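You operate a simulated robot arm through the tools that you are given. There is no shell and no other tool.

Carry out the task below with a simulated robot arm. There is one attempt and no reset: what you move stays moved.

Task
Warm a tube as the block card says, then switch the block off.
Fine: the tube and the heat that the card names, one timer run; start the timer once READY shows; the tube stays in the block.
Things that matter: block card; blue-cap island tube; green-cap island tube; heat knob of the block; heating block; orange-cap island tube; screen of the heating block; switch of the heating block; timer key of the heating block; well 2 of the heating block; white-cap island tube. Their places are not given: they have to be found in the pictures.

It is judged by the outcome, as a careful person would: the job done as asked, and still so three seconds after it is handed in. It fails if anything else is knocked over, pushed out of place, dropped, spilled or broken.

Robot
A 6-joint arm with a two-finger parallel gripper, fixed in place. Base frame: the origin is at the foot of the arm, x ahead of it, y to its left, z up. Readings come in m, rad, newtons and seconds.
With the tool pointing down near the work surface it reaches from about 0.26 to 0.68 m from the base axis. Its first joint turns from -1.152 to 1.152 rad. Payload 2.9 kg.
Tool frame: the origin (TCP) lies between the finger pads and is the grasp point; the fingertips stand 0.03 m ahead of it; z points along the fingers, y is the line along which they close. Largest opening 0.11 m; finger width 0.02, thickness 0.01; the body of the gripper, 0.048 by 0.112 m, starts 0.055 m behind the TCP.
Orientation is that of the tool frame in the base frame, as [roll, pitch, yaw] about the fixed x, y, z axes, in that order (R = Rz(yaw) Ry(pitch) Rx(roll)). With the fingers straight down and closing along the base's y, the tool's x points along the base's -x, its y along +y and its z along -z.

Tools
- The arm moves only by the tool nudge_tool. Its argument "plan" is one flat list of numbers, 7 for each row, row after row: the shift along the tool's x, y, z in units of 25 mm (1.0 is 25 mm), then the turn, a rotation vector about the tool's x, y, z in units of 6 degrees (1.0 is 6 degrees), then the gripper command, from -1 (shut) to 1 (fully open), values between in proportion. In form: [dx, dy, dz, wx, wy, wz, grip, dx, dy, dz, wx, wy, wz, grip, ...]. A call has 1 to 20 rows; each row shifts and turns the commanded pose from where the row before left it, along the tool's axes as they then stand. A call with a number of a shift or a turn outside -1 to 1 is refused whole. Each row takes 0.2 s and may step no farther than 0.05 m and 0.15 rad from the row before; otherwise, or with a gripper value out of range, the whole call is refused. Where a pose cannot be reached the arm comes as near as it can. A force on the tool above 40 N (or 10 N above the force at the start of the call, whichever is more), or a blocked arm, ends the call early, and 0.2 s more pass. The fingers move at their own pace (about 0.108 m/s each) and stop on an object; they squeeze with about 35 N. The grip force told is the motor's: it shows also when the fingers shut on nothing. Time passes only in rows, and 0.2 s behind the last, so rows that do not move let the fingers close. The reply holds the time, the measured pose of the TCP, the force on the tool along the base axes, the opening and the grip force, in the units named above and with some noise, with the torque about the TCP (base axes, N m) and any sound that the robot's microphone picked up.
- Cameras (640 x 400 px; columns grow to the right, rows downward): "scene" is fixed at [0.0585, 0.416, 1.4109]; the picture's right is [-0.91, -0.42, 0.00], its down [-0.13, 0.28, -0.95] and it looks along [0.40, -0.86, -0.31] (base axes); focal length 362 px, centre (320, 200). "wrist" rides on the gripper at [0.072, 0.017, -0.103] in the tool frame; the picture's right is [-0.23, 0.97, 0.00], its down [-0.76, -0.18, -0.62] and it looks along [-0.61, -0.14, 0.78] (tool axes); focal length 222 px, centre (320, 200).
- camera(camera): a new picture of that camera. The clock stands still meanwhile.
- measure_at(camera, pixels): for up to 12 pixels [column, row] of the newest picture of that camera ("zoom" is the newest enlarged one), the place [x, y, z] in the base frame of the surface seen there, good to about 0.003 m. The clock stands still meanwhile.
- zoom(camera, box): a new picture of the part [left, top, right, bottom] of that camera's present view, enlarged. The clock stands still meanwhile.
- job_done(): hands the job in; it is judged then, once.

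Unless the task says otherwise, let go and move clear before handing in.

The tools are called after "Call:" as a command line: name --argument value ..., lists and objects as JSON in quotes. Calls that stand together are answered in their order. nudge_tool: Moves the arm, as the interface text tells. Its arguments: {"type":"object","properties":{"plan":{"type":"array","items":{"type":"number"}}},"required":["plan"]} The other tools are called the same way: camera (camera) takes a picture; measure_at (camera, pixels) gives the place of the surface under pixels of a picture; zoom (camera, box) takes an enlarged picture of a part of a camera's view; job_done () hands the job in.

At the start:

```text
time_s: 0.0
tcp_pos: [0.3334, -0.1908, 1.2426]
tcp_rot: [3.14, 0.0, 3.141]
ft_force: [0.6, -0.8, 0.6]
torque: [0.01, -0.01, 0.0]
opening: 0.11
finger_force: 0.1
```

scene: 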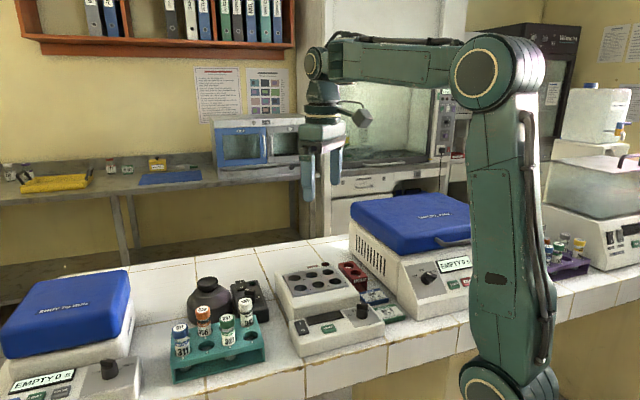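
wrist: 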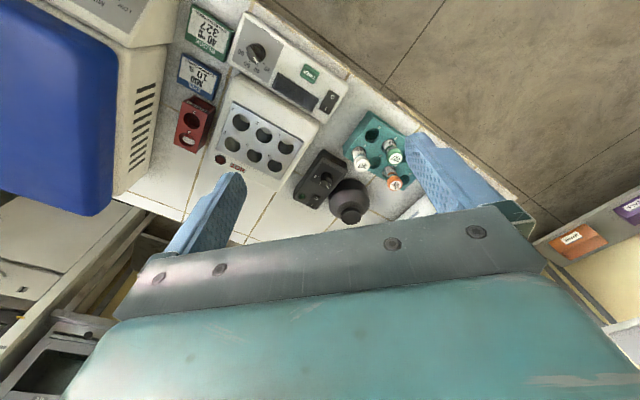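

The scene shows the heating block around pixel (325,305), tubes in a teal rack near (215,345), and cards near (380,300). I'll zoom in on the block, the cards and the rack to read them.

Call:
zoom --camera "wrist" --box '[160, 0, 360, 125]'

Call:
zoom --camera "scene" --box '[260, 250, 420, 350]'

Call:
zoom --camera "scene" --box '[150, 270, 310, 370]'

```text
3.20 times, centred on (260, 62) of wrist
```

zoom: 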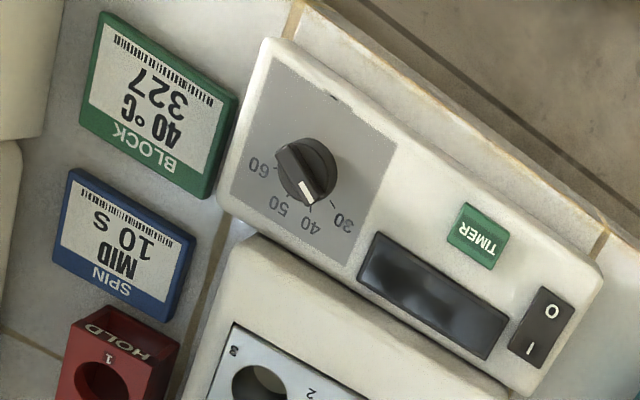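

```text
4.00 times, centred on (340, 300) of scene
```

zoom: 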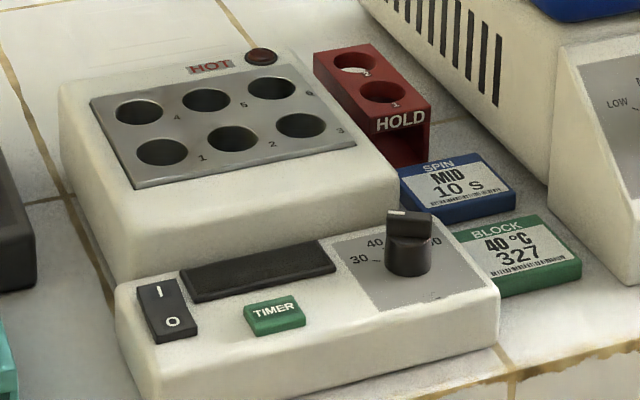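

```text
4.00 times, centred on (230, 320) of scene
```

zoom: 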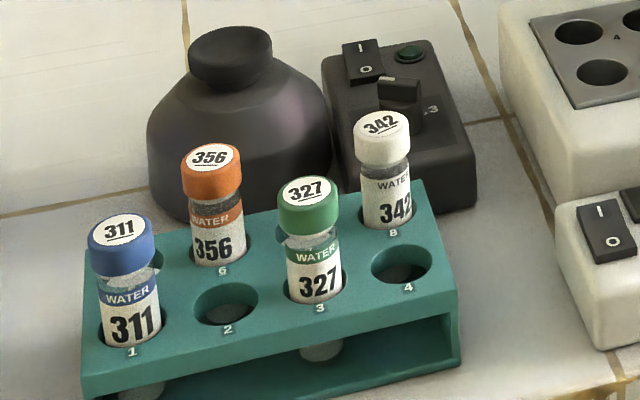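

The block card (green, wrist zoom about (160,110)) says 40 °C and 327, which is the green-cap tube in rack hole 3. The screen is dark, so the block is off. Next I'll measure the key parts.

Call:
camera --camera "scene"

Call:
camera --camera "wrist"

Call:
measure_at --camera "scene" --pixels '[[227, 319], [228, 328], [180, 329], [203, 311], [246, 302], [300, 328], [329, 327], [362, 306], [318, 285], [325, 263], [340, 330], [302, 325]]'

Call:
measure_at --camera "wrist" --pixels '[[395, 157], [393, 145], [309, 74], [329, 101], [256, 52], [256, 60], [264, 135], [240, 122], [289, 144], [296, 92], [247, 75], [279, 140]]'

```text
taken
```

scene: 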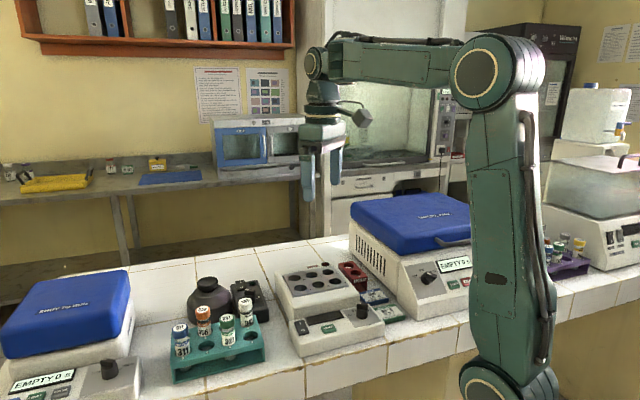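

```text
taken
```

wrist: 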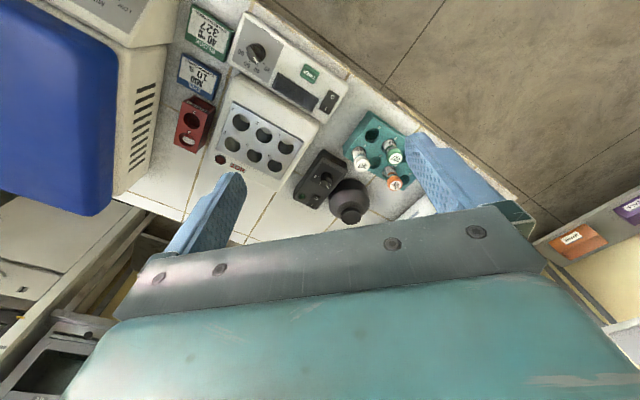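

```text
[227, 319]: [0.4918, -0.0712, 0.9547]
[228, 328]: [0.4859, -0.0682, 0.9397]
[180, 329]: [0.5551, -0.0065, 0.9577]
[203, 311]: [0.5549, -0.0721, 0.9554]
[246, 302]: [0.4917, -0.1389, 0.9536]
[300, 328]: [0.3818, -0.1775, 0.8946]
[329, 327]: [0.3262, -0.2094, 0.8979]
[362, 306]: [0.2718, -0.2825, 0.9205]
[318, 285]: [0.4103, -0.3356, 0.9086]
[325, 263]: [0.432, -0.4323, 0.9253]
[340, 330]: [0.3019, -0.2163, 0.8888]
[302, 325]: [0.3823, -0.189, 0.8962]
```

```text
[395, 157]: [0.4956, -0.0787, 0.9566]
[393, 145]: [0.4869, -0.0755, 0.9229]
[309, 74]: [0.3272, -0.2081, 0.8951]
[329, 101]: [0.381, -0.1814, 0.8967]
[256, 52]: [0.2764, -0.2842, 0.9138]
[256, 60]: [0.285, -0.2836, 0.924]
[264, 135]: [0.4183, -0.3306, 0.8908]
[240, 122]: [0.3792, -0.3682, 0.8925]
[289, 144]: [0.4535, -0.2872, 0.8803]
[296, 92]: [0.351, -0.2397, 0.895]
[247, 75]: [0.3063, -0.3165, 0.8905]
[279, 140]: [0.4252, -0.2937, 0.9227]
```

The tubes sit on a grid turned about 45°, with the green tube at about (0.492, -0.073) and its cap top at z about 0.957. I'll zoom further on the knob, wells and rack to get exact geometry.

Call:
zoom --camera "scene" --box '[330, 285, 410, 335]'

Call:
measure_at --camera "zoom" --pixels '[[256, 160], [240, 230], [190, 140], [330, 250], [400, 180], [250, 290], [170, 180], [480, 250]]'

Call:
zoom --camera "scene" --box '[270, 255, 350, 305]'

Call:
measure_at --camera "zoom" --pixels '[[385, 200], [385, 270], [330, 235], [440, 230], [320, 270], [450, 195], [385, 235], [490, 270], [280, 210], [300, 400], [50, 380], [300, 330]]'

```text
8.00 times, centred on (370, 310) of scene
```

zoom: 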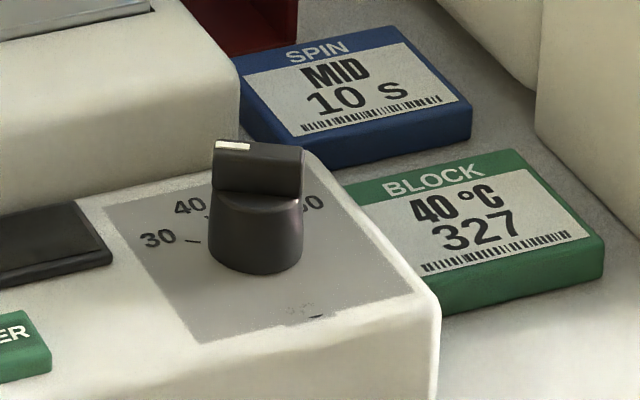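

```text
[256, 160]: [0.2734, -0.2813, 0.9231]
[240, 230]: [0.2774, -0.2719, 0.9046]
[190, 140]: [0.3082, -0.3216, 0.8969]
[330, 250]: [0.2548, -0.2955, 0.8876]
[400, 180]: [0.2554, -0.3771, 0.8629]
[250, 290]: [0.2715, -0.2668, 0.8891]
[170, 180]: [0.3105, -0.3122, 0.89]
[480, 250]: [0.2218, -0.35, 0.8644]
```

```text
8.00 times, centred on (310, 280) of scene
```

zoom: 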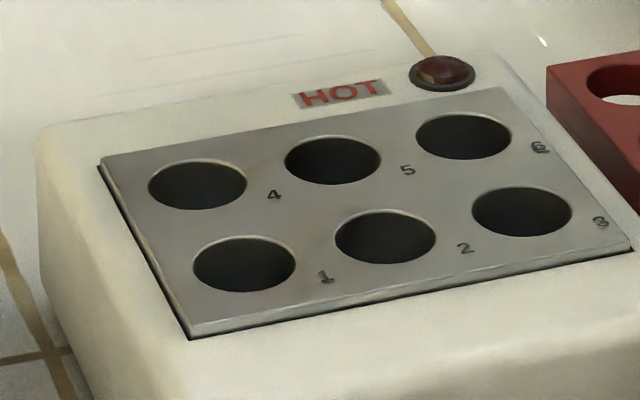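

```text
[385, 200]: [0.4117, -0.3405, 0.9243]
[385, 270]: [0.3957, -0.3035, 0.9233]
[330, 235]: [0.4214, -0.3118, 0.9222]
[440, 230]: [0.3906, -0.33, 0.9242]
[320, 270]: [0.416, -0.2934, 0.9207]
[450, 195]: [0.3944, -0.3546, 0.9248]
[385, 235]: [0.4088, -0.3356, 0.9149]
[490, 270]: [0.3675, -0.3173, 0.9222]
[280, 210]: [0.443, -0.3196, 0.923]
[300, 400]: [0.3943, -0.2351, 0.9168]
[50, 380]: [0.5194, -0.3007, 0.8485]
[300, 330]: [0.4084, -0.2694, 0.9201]
```

Well 2 (middle of the front row) is centred at about (0.405, -0.3215) with its rim at z 0.923. Next I'll zoom on the dial and the switch to see the pointer against the ticks.

Call:
zoom --camera "wrist" --box '[225, 20, 305, 70]'

Call:
zoom --camera "scene" --box '[195, 295, 275, 345]'

Call:
measure_at --camera "zoom" --pixels '[[258, 160], [258, 140], [258, 240], [340, 240], [190, 260], [265, 320], [420, 290], [408, 60], [400, 340], [90, 210], [225, 150], [290, 150]]'

```text
8.00 times, centred on (265, 45) of wrist
```

zoom: 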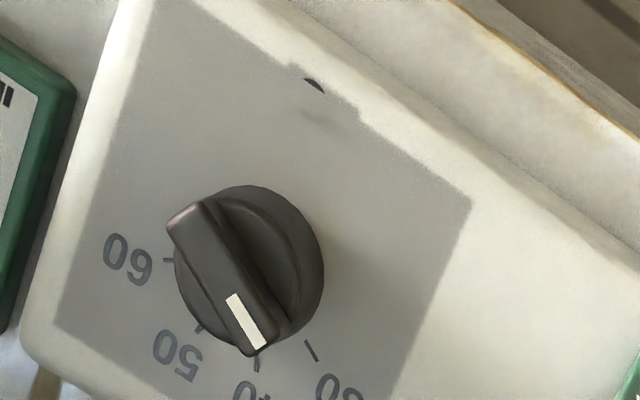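

```text
8.00 times, centred on (235, 320) of scene
```

zoom: 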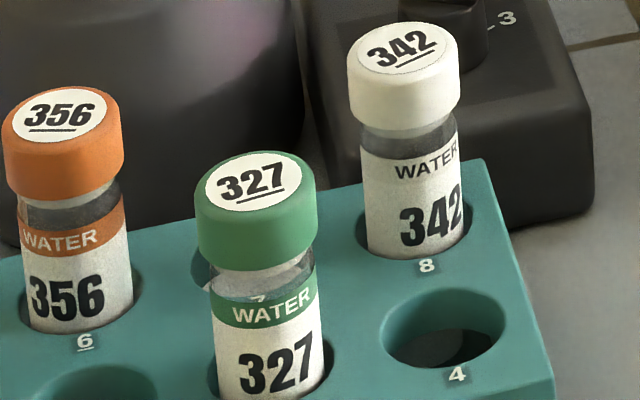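

```text
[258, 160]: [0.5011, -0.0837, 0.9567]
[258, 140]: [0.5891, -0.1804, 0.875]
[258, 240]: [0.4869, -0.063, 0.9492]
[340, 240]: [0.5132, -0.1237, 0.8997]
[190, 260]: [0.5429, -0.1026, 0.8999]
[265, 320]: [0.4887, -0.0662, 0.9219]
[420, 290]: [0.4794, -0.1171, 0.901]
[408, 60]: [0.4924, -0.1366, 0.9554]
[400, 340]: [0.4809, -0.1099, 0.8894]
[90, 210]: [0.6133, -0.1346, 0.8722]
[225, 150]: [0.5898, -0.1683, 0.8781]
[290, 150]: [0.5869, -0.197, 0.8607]
```

The ticks put 30/40/50/60 on an arc around the knob at about (0.277, -0.287). The pointer's white mark sits at about the 30 tick, so it needs about 41° clockwise seen from above. I'll measure the neighbouring centrifuge and the rest of the block for clearance.

Call:
camera --camera "scene"

Call:
measure_at --camera "scene" --pixels '[[350, 225], [405, 248], [468, 240], [410, 262], [410, 300], [352, 250], [400, 318], [430, 275], [215, 284], [250, 282], [110, 367], [128, 330]]'

Call:
zoom --camera "scene" --box '[285, 300, 365, 350]'

Call:
measure_at --camera "zoom" --pixels '[[115, 175], [115, 190], [150, 235], [90, 185], [130, 160], [350, 215], [350, 240], [300, 220], [390, 200], [350, 195], [140, 240], [95, 170]]'

```text
taken
```

scene: 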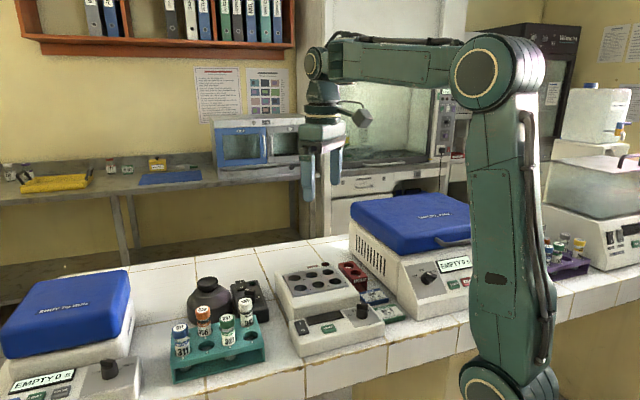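

```text
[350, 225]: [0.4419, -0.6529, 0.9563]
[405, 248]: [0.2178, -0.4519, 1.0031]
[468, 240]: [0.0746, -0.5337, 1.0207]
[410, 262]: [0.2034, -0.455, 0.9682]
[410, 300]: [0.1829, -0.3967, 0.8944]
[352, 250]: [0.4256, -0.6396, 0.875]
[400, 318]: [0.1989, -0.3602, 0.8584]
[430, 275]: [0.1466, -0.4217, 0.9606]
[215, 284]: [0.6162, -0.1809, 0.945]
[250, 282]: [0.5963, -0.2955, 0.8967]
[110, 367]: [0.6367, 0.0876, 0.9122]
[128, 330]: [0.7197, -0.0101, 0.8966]
```

```text
8.00 times, centred on (325, 325) of scene
```

zoom: 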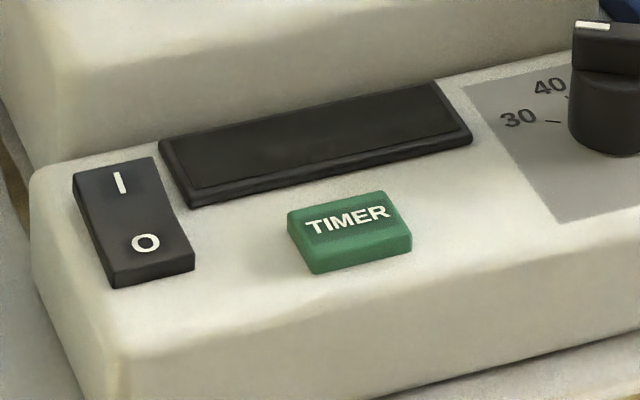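

```text
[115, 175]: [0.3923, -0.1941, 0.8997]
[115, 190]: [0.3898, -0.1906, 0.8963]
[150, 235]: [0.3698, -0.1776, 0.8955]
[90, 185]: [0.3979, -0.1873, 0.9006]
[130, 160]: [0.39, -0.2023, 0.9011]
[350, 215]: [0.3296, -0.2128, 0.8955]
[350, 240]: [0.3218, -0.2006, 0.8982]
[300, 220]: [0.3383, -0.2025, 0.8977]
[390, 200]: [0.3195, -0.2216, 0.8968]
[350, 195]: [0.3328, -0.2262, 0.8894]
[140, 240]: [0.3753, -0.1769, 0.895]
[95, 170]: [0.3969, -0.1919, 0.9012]
```

The centrifuge is over 0.15 m clear of the knob. I'll bring the tool to z about 1.05 above the knob, turned -17° about its own z so the fingers close across the bar, then look again.

Call:
nudge_tool --plan '[0.2826, -0.481, 0.9625, 0, 0, 0, 0, 0.2826, -0.481, 0.9625, 0, 0, 0, 0, 0.2826, -0.481, 0.9625, 0, 0, 0, 0, 0.2826, -0.481, 0.9625, 0, 0, 0, 0, 0.2826, -0.481, 0.9625, 0, 0, 0, 0, 0.2826, -0.481, 0.9625, 0, 0, 0, 0, 0.2826, -0.481, 0.9625, 0, 0, 0, 0, 0.2826, -0.481, 0.9625, 0, 0, 0, 0, 0, 0, 0, 0, 0, -0.93, 0, 0, 0, 0, 0, 0, -0.93, 0, 0, 0, 0, 0, 0, -0.94, 0]'

Call:
camera --camera "wrist"

Call:
camera --camera "scene"

```text
time_s: 2.4
tcp_pos: [0.2784, -0.2874, 1.0506]
tcp_rot: [-3.141, 0.0, -2.848]
ft_force: [0.6, -0.3, -0.5]
torque: [0.02, -0.02, -0.01]
opening: 0.055
finger_force: 0.0
```

```text
taken
```

wrist: 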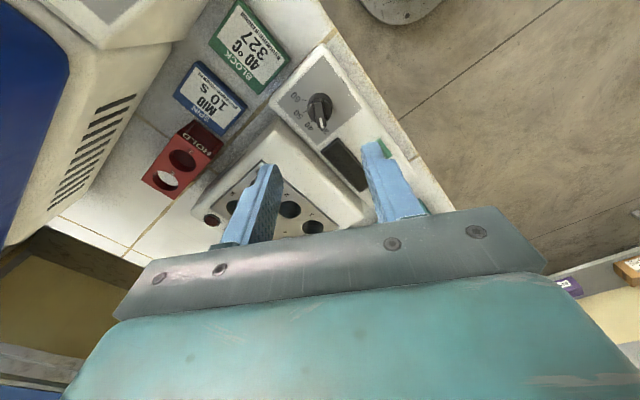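

```text
taken
```

scene: 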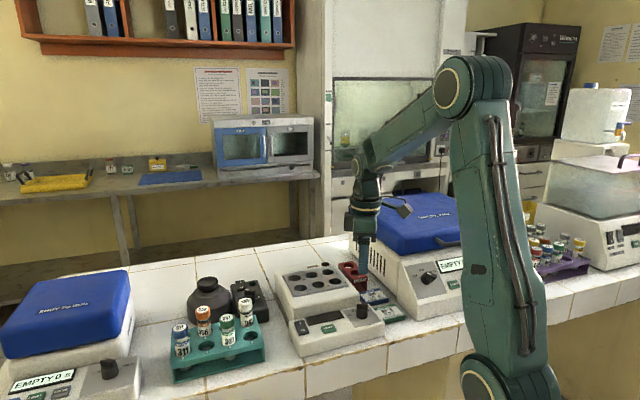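

The tool is above the knob at (0.278, -0.287, 1.051), and the knob shows at wrist pixel (320,110). I'll zoom there to check the pointer and refine the centre.

Call:
zoom --camera "wrist" --box '[270, 70, 366, 130]'

Call:
measure_at --camera "zoom" --pixels '[[325, 160], [330, 200], [355, 330], [370, 370], [300, 200], [390, 200], [150, 180], [160, 290], [240, 370], [350, 260], [330, 280], [380, 280]]'

```text
6.67 times, centred on (318, 100) of wrist
```

zoom: 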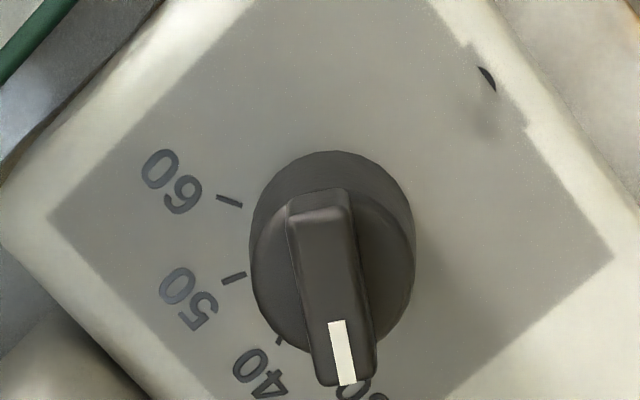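

```text
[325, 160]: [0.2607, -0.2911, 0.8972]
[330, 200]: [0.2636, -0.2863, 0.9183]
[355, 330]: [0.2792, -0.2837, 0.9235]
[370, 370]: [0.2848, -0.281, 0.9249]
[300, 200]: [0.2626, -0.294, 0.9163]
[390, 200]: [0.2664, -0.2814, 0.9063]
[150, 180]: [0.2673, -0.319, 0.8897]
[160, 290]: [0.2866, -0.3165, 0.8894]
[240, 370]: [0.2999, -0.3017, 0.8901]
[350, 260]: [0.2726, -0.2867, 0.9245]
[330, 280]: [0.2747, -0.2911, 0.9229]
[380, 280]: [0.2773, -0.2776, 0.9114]
```

The bar lies at about 15° and its centre at about (0.278, -0.287) is directly under the tool. I'll descend so the fingertips straddle only the bar (TCP z 0.944) and close on it.

Call:
nudge_tool --plan '[0, 0, 0.9, 0, 0, 0, 0, 0, 0, 0.9, 0, 0, 0, 0, 0, 0, 0.9, 0, 0, 0, 0, 0, 0, 0.9, 0, 0, 0, 0, 0, 0, 0.67, 0, 0, 0, 0, 0, 0, 0, 0, 0, 0, 0]'

Call:
camera --camera "wrist"

Call:
zoom --camera "scene" --box '[320, 260, 416, 320]'

```text
time_s: 3.8
tcp_pos: [0.2782, -0.2854, 0.9437]
tcp_rot: [3.14, 0.0, -2.849]
ft_force: [0.2, -0.1, -0.3]
torque: [-0.02, 0.02, -0.03]
opening: 0.0549
finger_force: 0.1
```

```text
taken
```

wrist: 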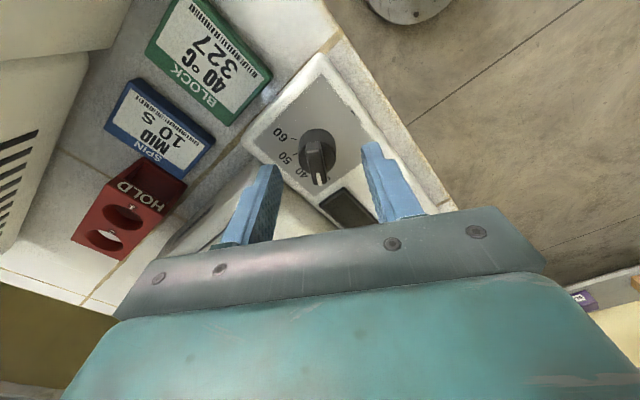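

```text
6.67 times, centred on (368, 290) of scene
```

zoom: 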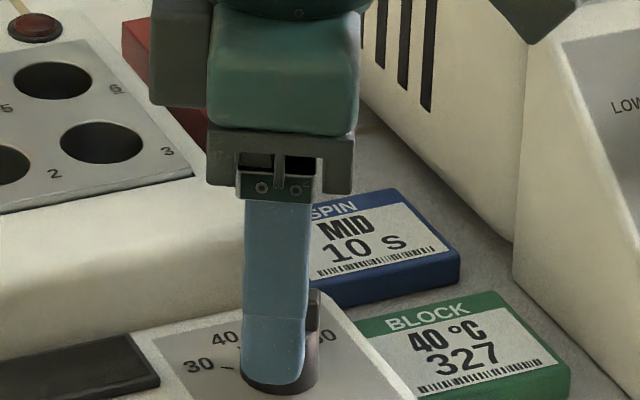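

The fingers straddle the knob bar: the tips at (268,168) and (370,145) are centred on the bar at (318,160). I'll close on it now.

Call:
nudge_tool --plan '[0, 0, 0, 0, 0, 0, -0.6, 0, 0, 0, 0, 0, 0, -1, 0, 0, 0, 0, 0, 0, -1, 0, 0, 0, 0, 0, 0, -1]'

Call:
zoom --camera "wrist" --box '[240, 90, 400, 190]'

```text
time_s: 4.8
tcp_pos: [0.2797, -0.2886, 0.9432]
tcp_rot: [-3.139, 0.0, -2.848]
ft_force: [6.1, -13.8, -8.0]
torque: [-0.31, -0.16, -0.92]
opening: 0.0099
finger_force: 45.1
```

```text
4.00 times, centred on (320, 140) of wrist
```

zoom: 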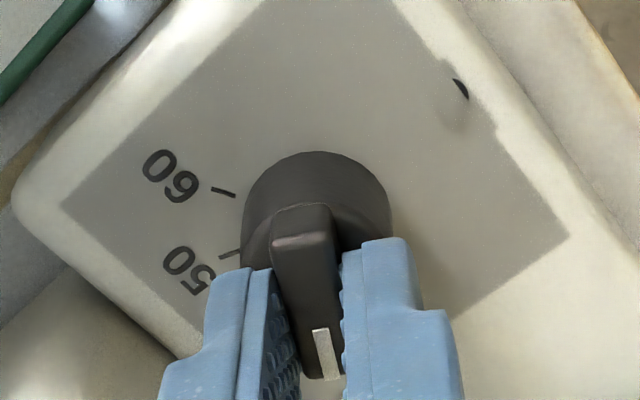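

The fingers hold the bar (opening 0.0099), but the force (6, -14) N says I'm about 1.5 mm too far along tool +y, and the image suggests about 2 mm too far toward the pointer. I'll open slightly, correct the offset and re-close.

Call:
nudge_tool --plan '[0, 0, 0, 0, 0, 0, -0.45, 0, 0, 0, 0, 0, 0, -0.45, 0.09, -0.06, 0, 0, 0, 0.25, -0.45, 0, 0, 0, 0, 0, 0, -0.45, 0, 0, 0, 0, 0, 0, -1, 0, 0, 0, 0, 0, 0, -1, 0, 0, 0, 0, 0, 0, -1]'

Call:
zoom --camera "wrist" --box '[240, 90, 400, 190]'

```text
time_s: 6.4
tcp_pos: [0.2763, -0.2865, 0.9428]
tcp_rot: [3.141, 0.0, -2.875]
ft_force: [0.1, -0.2, -1.6]
torque: [0.0, -0.08, -0.17]
opening: 0.0096
finger_force: 44.5
```

```text
4.00 times, centred on (320, 140) of wrist
```

zoom: 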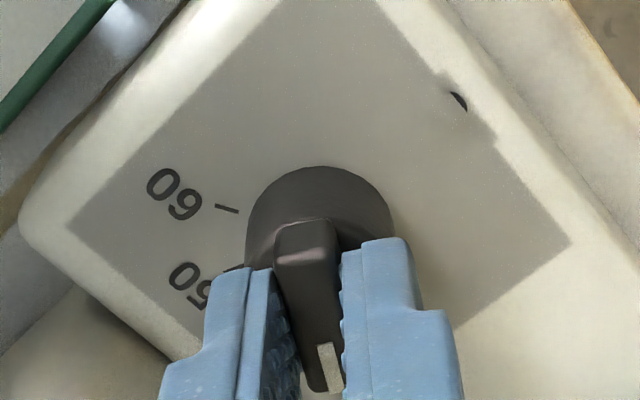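

The forces are now near zero and the grip is good. I'll turn 40° clockwise seen from above (+ about tool z) and check the force.

Call:
nudge_tool --plan '[0, 0, 0, 0, 0, 0.83, -1, 0, 0, 0, 0, 0, 0.83, -1, 0, 0, 0, 0, 0, 0.83, -1, 0, 0, 0, 0, 0, 0.83, -1, 0, 0, 0, 0, 0, 0.83, -1, 0, 0, 0, 0, 0, 0.83, -1, 0, 0, 0, 0, 0, 0.83, -1, 0, 0, 0, 0, 0, 0.83, -1, 0, 0, 0, 0, 0, 0, -1]'

Call:
zoom --camera "wrist" --box '[240, 90, 400, 190]'

Call:
zoom --camera "scene" --box '[285, 275, 413, 355]'

```text
time_s: 8.4
tcp_pos: [0.2772, -0.2878, 0.9427]
tcp_rot: [3.139, -0.001, 2.713]
ft_force: [9.1, 14.2, -13.2]
torque: [0.18, -0.25, 0.0]
opening: 0.0095
finger_force: 45.0
```

```text
4.00 times, centred on (320, 140) of wrist
```

zoom: 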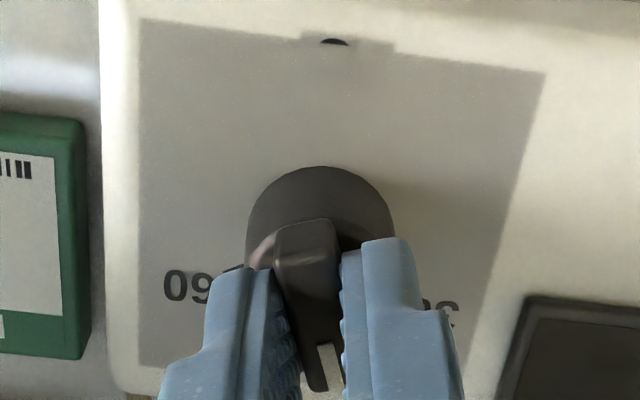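

```text
5.00 times, centred on (349, 315) of scene
```

zoom: 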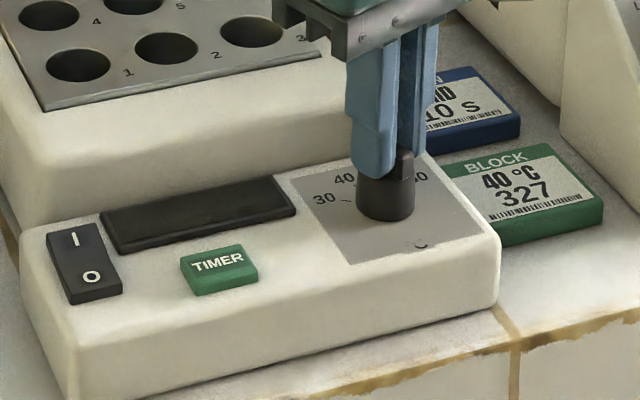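

The tool yaw now puts the bar at about -24.6°, close to the 40 tick. I'll release, rise straight up and check the pointer.

Call:
nudge_tool --plan '[0, 0, 0, 0, 0, 0, 0, 0, 0, 0, 0, 0, 0, 0, 0, 0, -0.5, 0, 0, 0, 0, 0, 0, -1, 0, 0, 0, 0, 0, 0, -1, 0, 0, 0, 0, 0, 0, -1, 0, 0, 0, 0, 0, 0, -0.8, 0, 0, 0, 0]'

Call:
zoom --camera "wrist" --box '[270, 70, 366, 130]'

Call:
zoom --camera "scene" --box '[330, 285, 410, 335]'

```text
time_s: 10.0
tcp_pos: [0.2751, -0.2886, 1.0519]
tcp_rot: [3.142, -0.002, 2.714]
ft_force: [-0.9, -0.8, -0.3]
torque: [0.01, 0.0, 0.0]
opening: 0.0551
finger_force: 0.0
```

```text
6.67 times, centred on (318, 100) of wrist
```

zoom: 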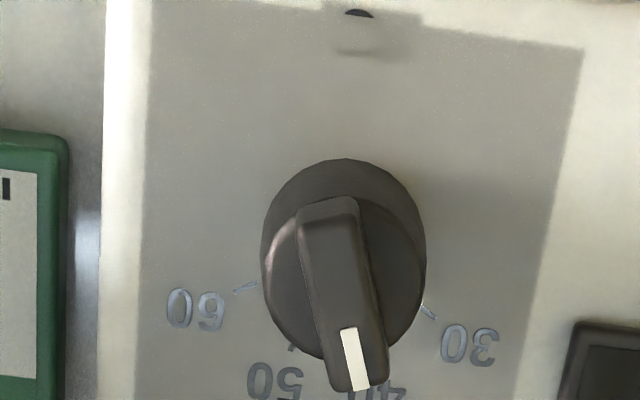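

```text
8.00 times, centred on (370, 310) of scene
```

zoom: 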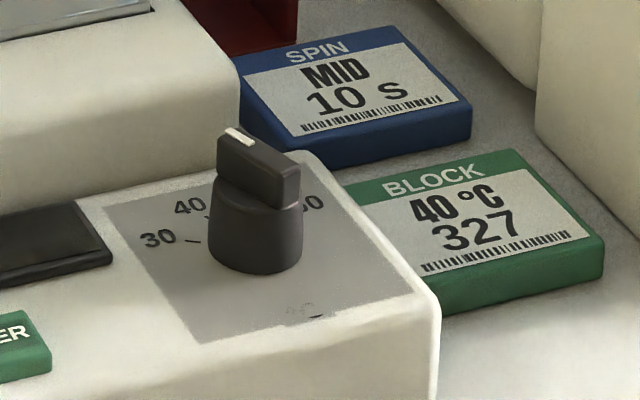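

The white pointer mark (scene (237,137), wrist (355,360)) now lies on the 40 tick, within about 1°. Next I'll move over the green tube, turning the tool so the fingers close along the rack row.

Call:
nudge_tool --plan '[-0.366, 0.9525, -0.5, 0, 0, 0, 0, -0.366, 0.9525, -0.5, 0, 0, 0, 0, -0.366, 0.9525, -0.5, 0, 0, 0, 0, -0.366, 0.9525, -0.5, 0, 0, 0, 0, -0.366, 0.9525, 0, 0, 0, 0, 0, -0.366, 0.9525, 0, 0, 0, 0, 0, -0.366, 0.9525, 0, 0, 0, 0, 0, -0.366, 0.9525, 0, 0, 0, 0, 0, -0.366, 0.9525, 0, 0, 0, 0, 0, -0.366, 0.9525, 0, 0, 0, 0, 0, -0.366, 0.9525, 0, 0, 0, 0, 0, -0.366, 0.9525, 0, 0, 0, 0, 0, 0, 0, 0, 0, 0, 0.855, 0, 0, 0, 0, 0, 0, 0.855, 0, 0, 0, 0, 0, 0, 0.855, 0, 0, 0, 0, 0, 0, 0.855, 0]'

Call:
camera --camera "wrist"

Call:
camera --camera "scene"

```text
time_s: 13.4
tcp_pos: [0.4937, -0.0756, 1.1009]
tcp_rot: [-3.14, 0.0, 2.353]
ft_force: [-0.2, -1.0, 0.3]
torque: [-0.03, 0.0, 0.01]
opening: 0.0549
finger_force: 0.2
```

```text
taken
```

wrist: 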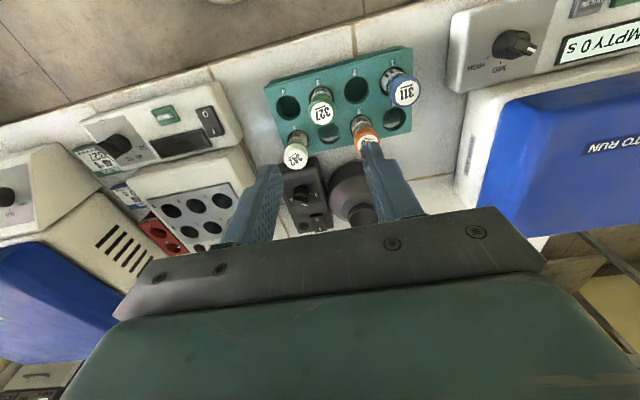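

```text
taken
```

scene: 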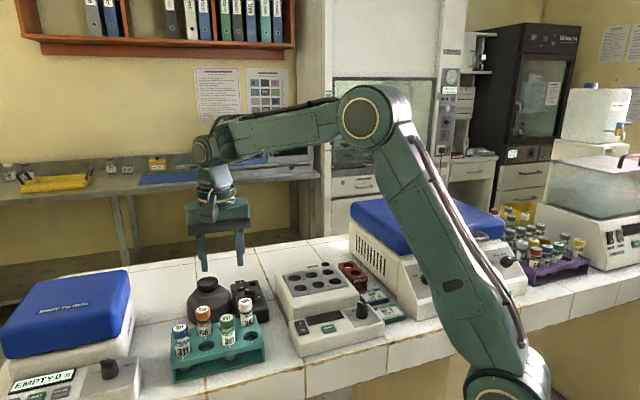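

Tube 327's cap is at wrist pixel (321,110) and the view is clear. I'll zoom in to refine its centre and heights.

Call:
zoom --camera "wrist" --box '[260, 60, 420, 160]'

Call:
measure_at --camera "zoom" --pixels '[[245, 215], [245, 190], [245, 240], [205, 215], [285, 215], [240, 120], [140, 360], [575, 130], [420, 300], [330, 180], [255, 160], [235, 110]]'

```text
4.00 times, centred on (340, 110) of wrist
```

zoom: 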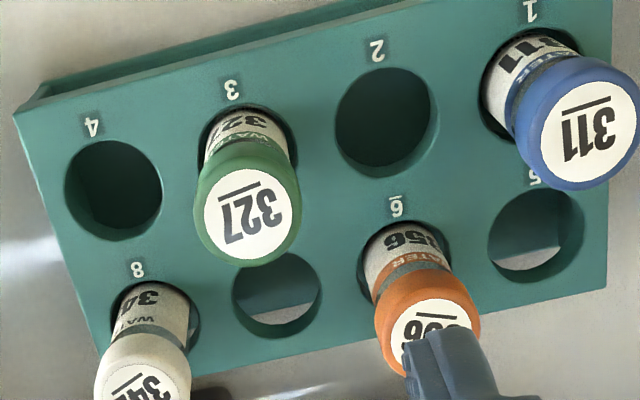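

```text
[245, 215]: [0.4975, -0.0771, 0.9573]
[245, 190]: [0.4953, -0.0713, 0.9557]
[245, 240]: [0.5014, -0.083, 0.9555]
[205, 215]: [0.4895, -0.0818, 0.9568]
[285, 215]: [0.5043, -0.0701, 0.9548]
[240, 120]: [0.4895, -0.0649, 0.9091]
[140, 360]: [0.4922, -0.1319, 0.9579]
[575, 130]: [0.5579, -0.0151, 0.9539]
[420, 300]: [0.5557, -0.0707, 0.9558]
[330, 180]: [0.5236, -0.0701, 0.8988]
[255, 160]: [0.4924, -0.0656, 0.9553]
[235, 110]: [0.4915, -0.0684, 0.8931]
```

Cap top centre comes out at about (0.497, -0.077, 0.957), so I need a small shift of about (-2.5, +1.6) mm in tool axes. Then I'll descend to TCP z about 0.951, where the fingertips stay above the rack top at 0.900.

Call:
nudge_tool --plan '[-0.1, 0.065, 0.5, 0, 0, 0, 0, 0, 0, 0.95, 0, 0, 0, 0, 0, 0, 0.95, 0, 0, 0, 0, 0, 0, 0.95, 0, 0, 0, 0, 0, 0, 0.95, 0, 0, 0, 0, 0, 0, 0.95, 0, 0, 0, 0, 0, 0, 0.75, 0, 0, 0, 0, 0, 0, 0, 0, 0, 0, 0]'

Call:
camera --camera "wrist"

Call:
zoom --camera "scene" --box '[160, 250, 288, 330]'

```text
time_s: 15.2
tcp_pos: [0.4975, -0.0749, 0.9505]
tcp_rot: [3.14, 0.001, 2.355]
ft_force: [0.8, 0.1, 0.2]
torque: [-0.04, 0.02, 0.0]
opening: 0.0551
finger_force: 0.0
```

```text
taken
```

wrist: 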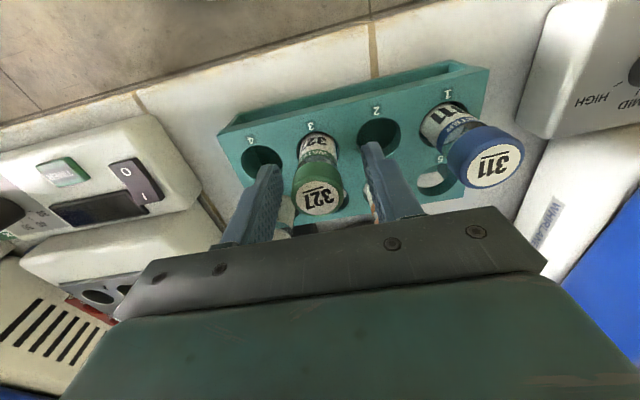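

```text
5.00 times, centred on (224, 290) of scene
```

zoom: 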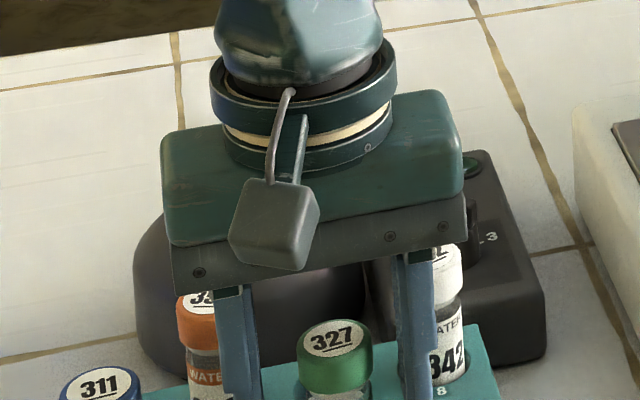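

The cap's label centre (321,197) coincides with the tool axis (320,196), and the fingers are clear on both sides. I'll close on the cap.

Call:
nudge_tool --plan '[0, 0, 0, 0, 0, 0, -0.3, 0, 0, 0, 0, 0, 0, -0.6, 0, 0, 0, 0, 0, 0, -1, 0, 0, 0, 0, 0, 0, -1]'

Call:
camera --camera "wrist"

```text
time_s: 16.2
tcp_pos: [0.4982, -0.0741, 0.9506]
tcp_rot: [-3.139, 0.001, 2.353]
ft_force: [-0.8, -0.4, 0.0]
torque: [-0.01, 0.0, -0.01]
opening: 0.0285
finger_force: 34.9
```

```text
taken
```

wrist: 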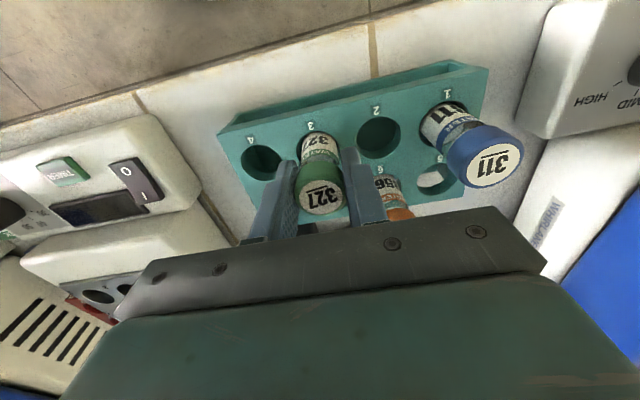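

The cap is held (opening 0.0285, 35 N). I'll lift straight up 0.15 m.

Call:
nudge_tool --plan '[0, 0, -0.4, 0, 0, 0, -1, 0, 0, -0.8, 0, 0, 0, -1, 0, 0, -0.8, 0, 0, 0, -1, 0, 0, -0.8, 0, 0, 0, -1, 0, 0, -0.8, 0, 0, 0, -1, 0, 0, -0.8, 0, 0, 0, -1, 0, 0, -0.8, 0, 0, 0, -1, 0, 0, -0.8, 0, 0, 0, -1, 0, 0, 0, 0, 0, 0, -1]'

Call:
camera --camera "wrist"

Call:
camera --camera "scene"

```text
time_s: 18.2
tcp_pos: [0.4985, -0.0755, 1.1015]
tcp_rot: [3.142, 0.001, 2.354]
ft_force: [0.4, -0.6, -0.2]
torque: [0.07, 0.01, 0.01]
opening: 0.0286
finger_force: 35.0
```

```text
taken
```

wrist: 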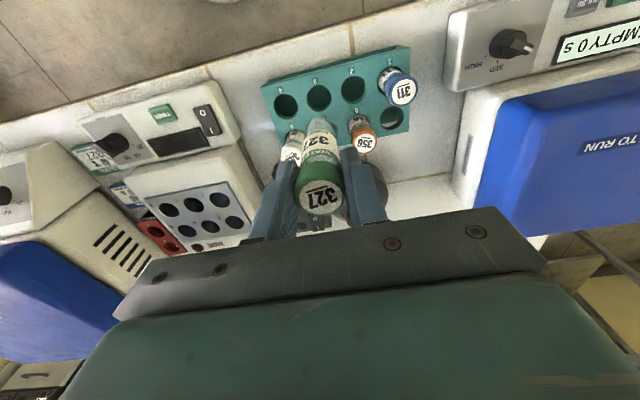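

```text
taken
```

scene: 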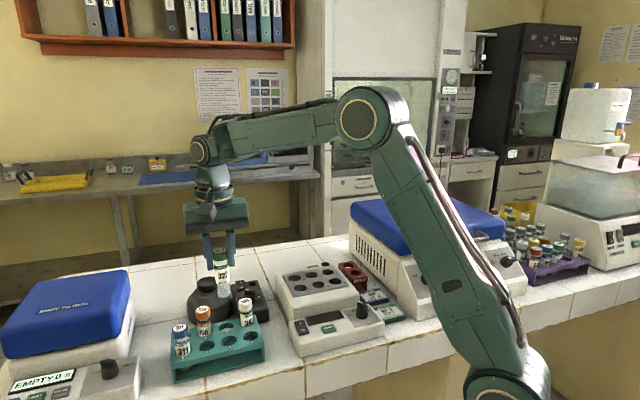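

The tube came out cleanly, with rack hole 3 empty and the tube hanging between the fingers at scene (221,270). I'll measure its bottom to know its length, and check it is straight.

Call:
zoom --camera "scene" --box '[181, 225, 261, 275]'

Call:
zoom --camera "scene" --box '[181, 255, 261, 305]'

Call:
measure_at --camera "zoom" --pixels '[[320, 60], [325, 120], [325, 160], [328, 200], [330, 230], [330, 250], [330, 20]]'

```text
8.00 times, centred on (221, 250) of scene
```

zoom: 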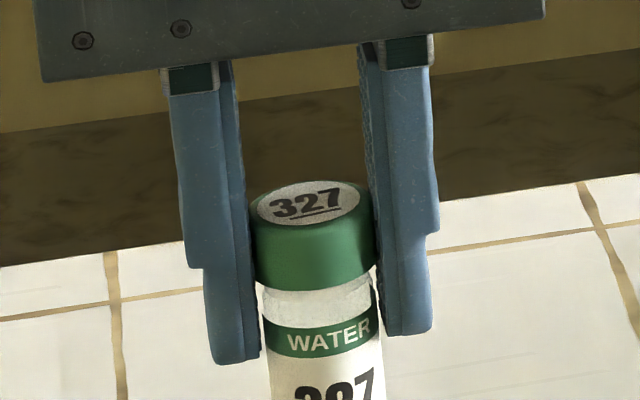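

```text
8.00 times, centred on (221, 280) of scene
```

zoom: 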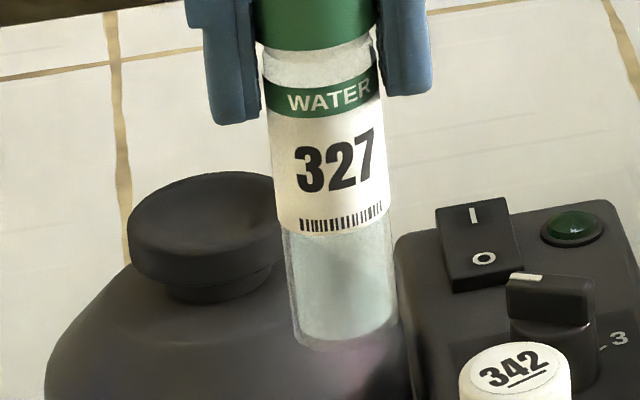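

```text
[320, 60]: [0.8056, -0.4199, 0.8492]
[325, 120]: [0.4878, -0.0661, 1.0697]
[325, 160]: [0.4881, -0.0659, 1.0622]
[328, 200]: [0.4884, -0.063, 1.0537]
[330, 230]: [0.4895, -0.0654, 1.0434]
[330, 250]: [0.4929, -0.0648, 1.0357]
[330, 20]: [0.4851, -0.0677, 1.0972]
```

The tube is straight and about 0.09 m long. Before moving, I'll measure the well positions again from this wrist view.

Call:
zoom --camera "wrist" --box '[136, 170, 264, 250]'

```text
5.00 times, centred on (200, 210) of wrist
```

zoom: 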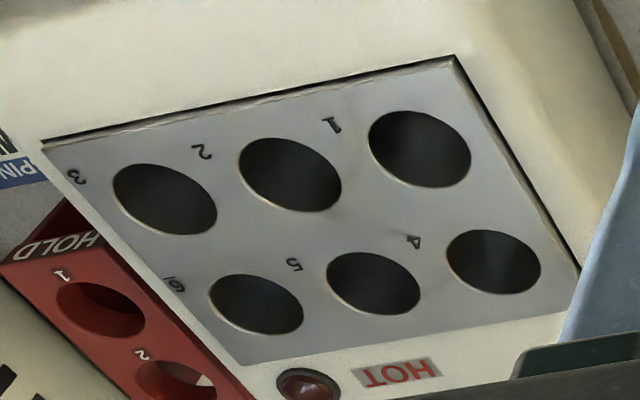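

Well 2's centre from this view is about (0.407, -0.3213), which agrees with the scene estimate. I'll carry the tube there at its present height.

Call:
nudge_tool --plan '[-0.363, -0.797, 0, 0, 0, 0, -1, -0.363, -0.797, 0, 0, 0, 0, -1, -0.363, -0.797, 0, 0, 0, 0, -1, -0.363, -0.797, 0, 0, 0, 0, -1, -0.363, -0.797, 0, 0, 0, 0, -1, -0.363, -0.797, 0, 0, 0, 0, -1, -0.363, -0.797, 0, 0, 0, 0, -1, -0.363, -0.797, 0, 0, 0, 0, -1, -0.363, -0.797, 0, 0, 0, 0, -1, -0.363, -0.797, 0, 0, 0, 0, -1, -0.363, -0.797, 0, 0, 0, 0, -1, -0.363, -0.797, 0, 0, 0, 0, -1, 0, 0, 0, 0, 0, 0, -1]'

Call:
camera --camera "wrist"

Call:
zoom --camera "scene" --box '[256, 220, 384, 300]'

```text
time_s: 21.0
tcp_pos: [0.4061, -0.321, 1.0989]
tcp_rot: [-3.14, 0.0, 2.357]
ft_force: [-0.4, 0.3, -0.8]
torque: [-0.02, -0.02, 0.01]
opening: 0.0286
finger_force: 35.1
```

```text
taken
```

wrist: 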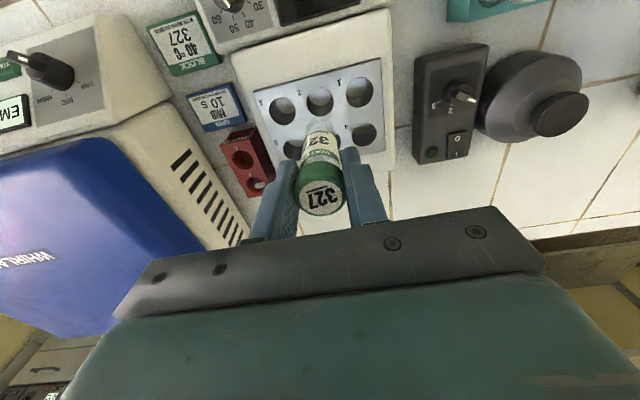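

```text
5.00 times, centred on (320, 260) of scene
```

zoom: 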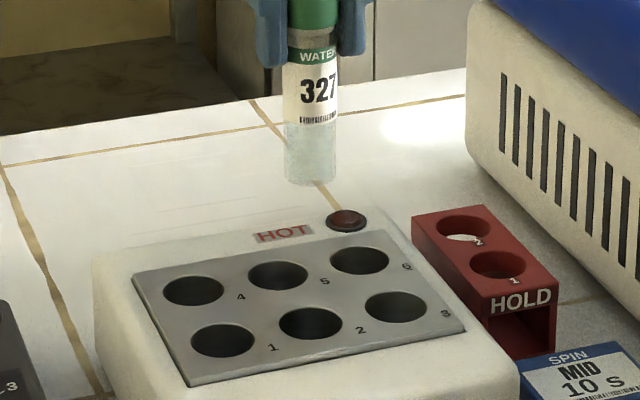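

The tube now hangs above well 2, which shows at wrist (320,101). The tool axis at rim height should project to (320,103), so I'll zoom to compare precisely.

Call:
zoom --camera "wrist" --box '[256, 70, 384, 150]'

```text
5.00 times, centred on (320, 110) of wrist
```

zoom: 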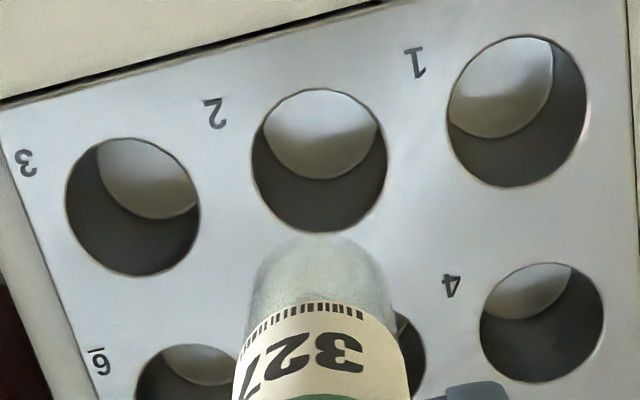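

Well 2 is centred at (319.8,102.0) and the tool axis projects to (320,102.8), so I'm within about 1 mm. I'll nudge 0.7 mm and lower until the tube bottom is just above the rim, then check again.

Call:
nudge_tool --plan '[0.03, 0, 0.5, 0, 0, 0, -1, 0, 0, 0.8, 0, 0, 0, -1, 0, 0, 0.8, 0, 0, 0, -1, 0, 0, 0.8, 0, 0, 0, -1, 0, 0, 0.2, 0, 0, 0, -1, 0, 0, 0, 0, 0, 0, -1]'

Call:
zoom --camera "wrist" --box '[240, 90, 400, 190]'

Call:
zoom --camera "scene" --box '[280, 245, 360, 295]'

```text
time_s: 22.4
tcp_pos: [0.4052, -0.32, 1.0212]
tcp_rot: [-3.141, -0.001, 2.354]
ft_force: [0.5, 0.1, 0.1]
torque: [-0.01, 0.01, 0.0]
opening: 0.0285
finger_force: 35.3
```

```text
4.00 times, centred on (320, 140) of wrist
```

zoom: 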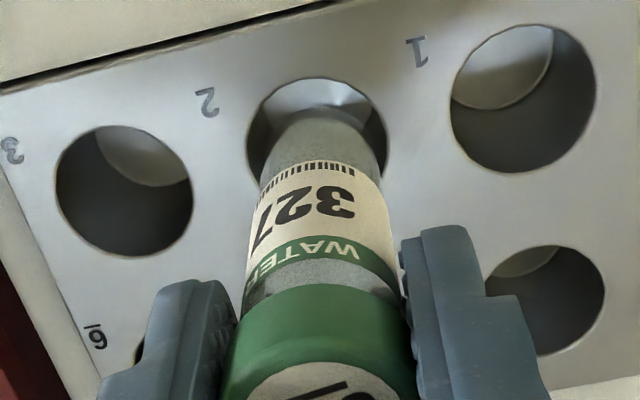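

```text
8.00 times, centred on (320, 270) of scene
```

zoom: 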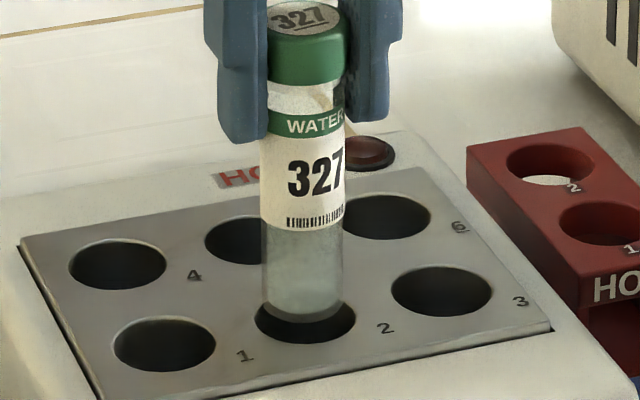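

The tube bottom is centred over well 2: wrist well centre about (319.4,126.8), axis (319.9,126.6). The well floor works out at z about 0.88, so seating should come at TCP z about 0.974. I'll lower in small steps.

Call:
nudge_tool --plan '[0, -0.03, 0.3, 0, 0, 0, -1, 0, 0, 0.3, 0, 0, 0, -1, 0, 0, 0.3, 0, 0, 0, -1, 0, 0, 0.3, 0, 0, 0, -1, 0, 0, 0.3, 0, 0, 0, -1, 0, 0, 0.2, 0, 0, 0, -1, 0, 0, 0, 0, 0, 0, -1]'

Call:
zoom --camera "wrist" --box '[240, 90, 400, 190]'

Call:
zoom --camera "scene" --box '[280, 245, 360, 295]'

```text
time_s: 24.0
tcp_pos: [0.4038, -0.3197, 0.9799]
tcp_rot: [3.141, 0.0, 2.356]
ft_force: [0.1, 0.5, -2.7]
torque: [0.05, -0.03, 0.01]
opening: 0.0289
finger_force: 35.3
```

```text
4.00 times, centred on (320, 140) of wrist
```

zoom: 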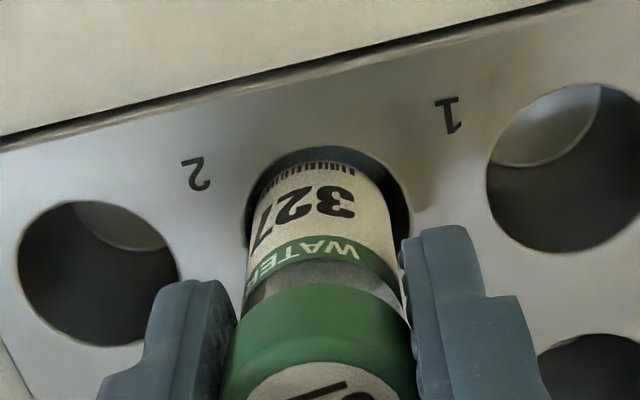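

```text
8.00 times, centred on (320, 270) of scene
```

zoom: 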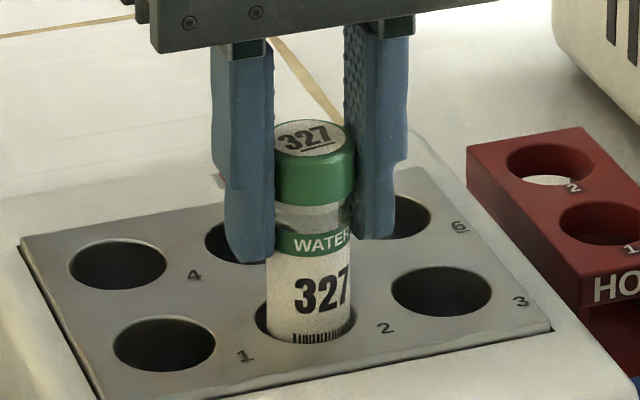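

The tube is about 40 mm into well 2 with almost no force (-2.7 N). I'll go the last few millimetres in small steps until it touches the floor.

Call:
nudge_tool --plan '[0, 0.03, 0.1, 0, 0, 0, -1, 0, 0, 0.08, 0, 0, 0, -1, 0, 0, 0.06, 0, 0, 0, -1, 0, 0, 0, 0, 0, 0, -1]'

```text
time_s: 25.0
tcp_pos: [0.4048, -0.3211, 0.9747]
tcp_rot: [3.141, 0.0, 2.355]
ft_force: [-0.1, 0.4, -0.3]
torque: [0.07, 0.04, -0.01]
opening: 0.0287
finger_force: 35.3
```

Call:
nudge_tool --plan '[0, 0, 0.06, 0, 0, 0, -1, 0, 0, 0.04, 0, 0, 0, -1, 0, 0, 0, 0, 0, 0, -1]'

Call:
zoom --camera "scene" --box '[280, 245, 360, 295]'

```text
time_s: 25.8
tcp_pos: [0.406, -0.3223, 0.9742]
tcp_rot: [3.142, 0.003, 2.356]
ft_force: [-2.9, 3.6, 20.1]
torque: [0.4, 0.38, -0.03]
opening: 0.0282
finger_force: 35.0
```

```text
8.00 times, centred on (320, 270) of scene
```

zoom: 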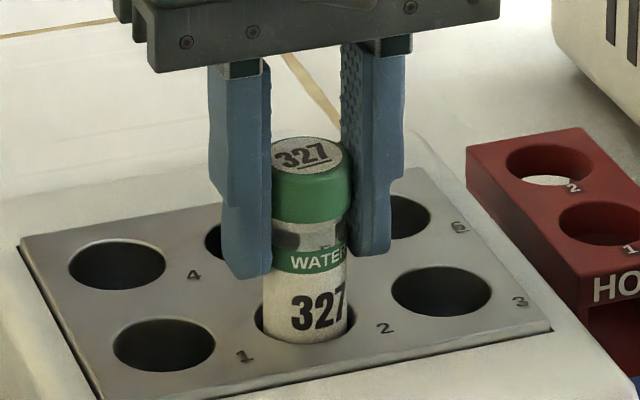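

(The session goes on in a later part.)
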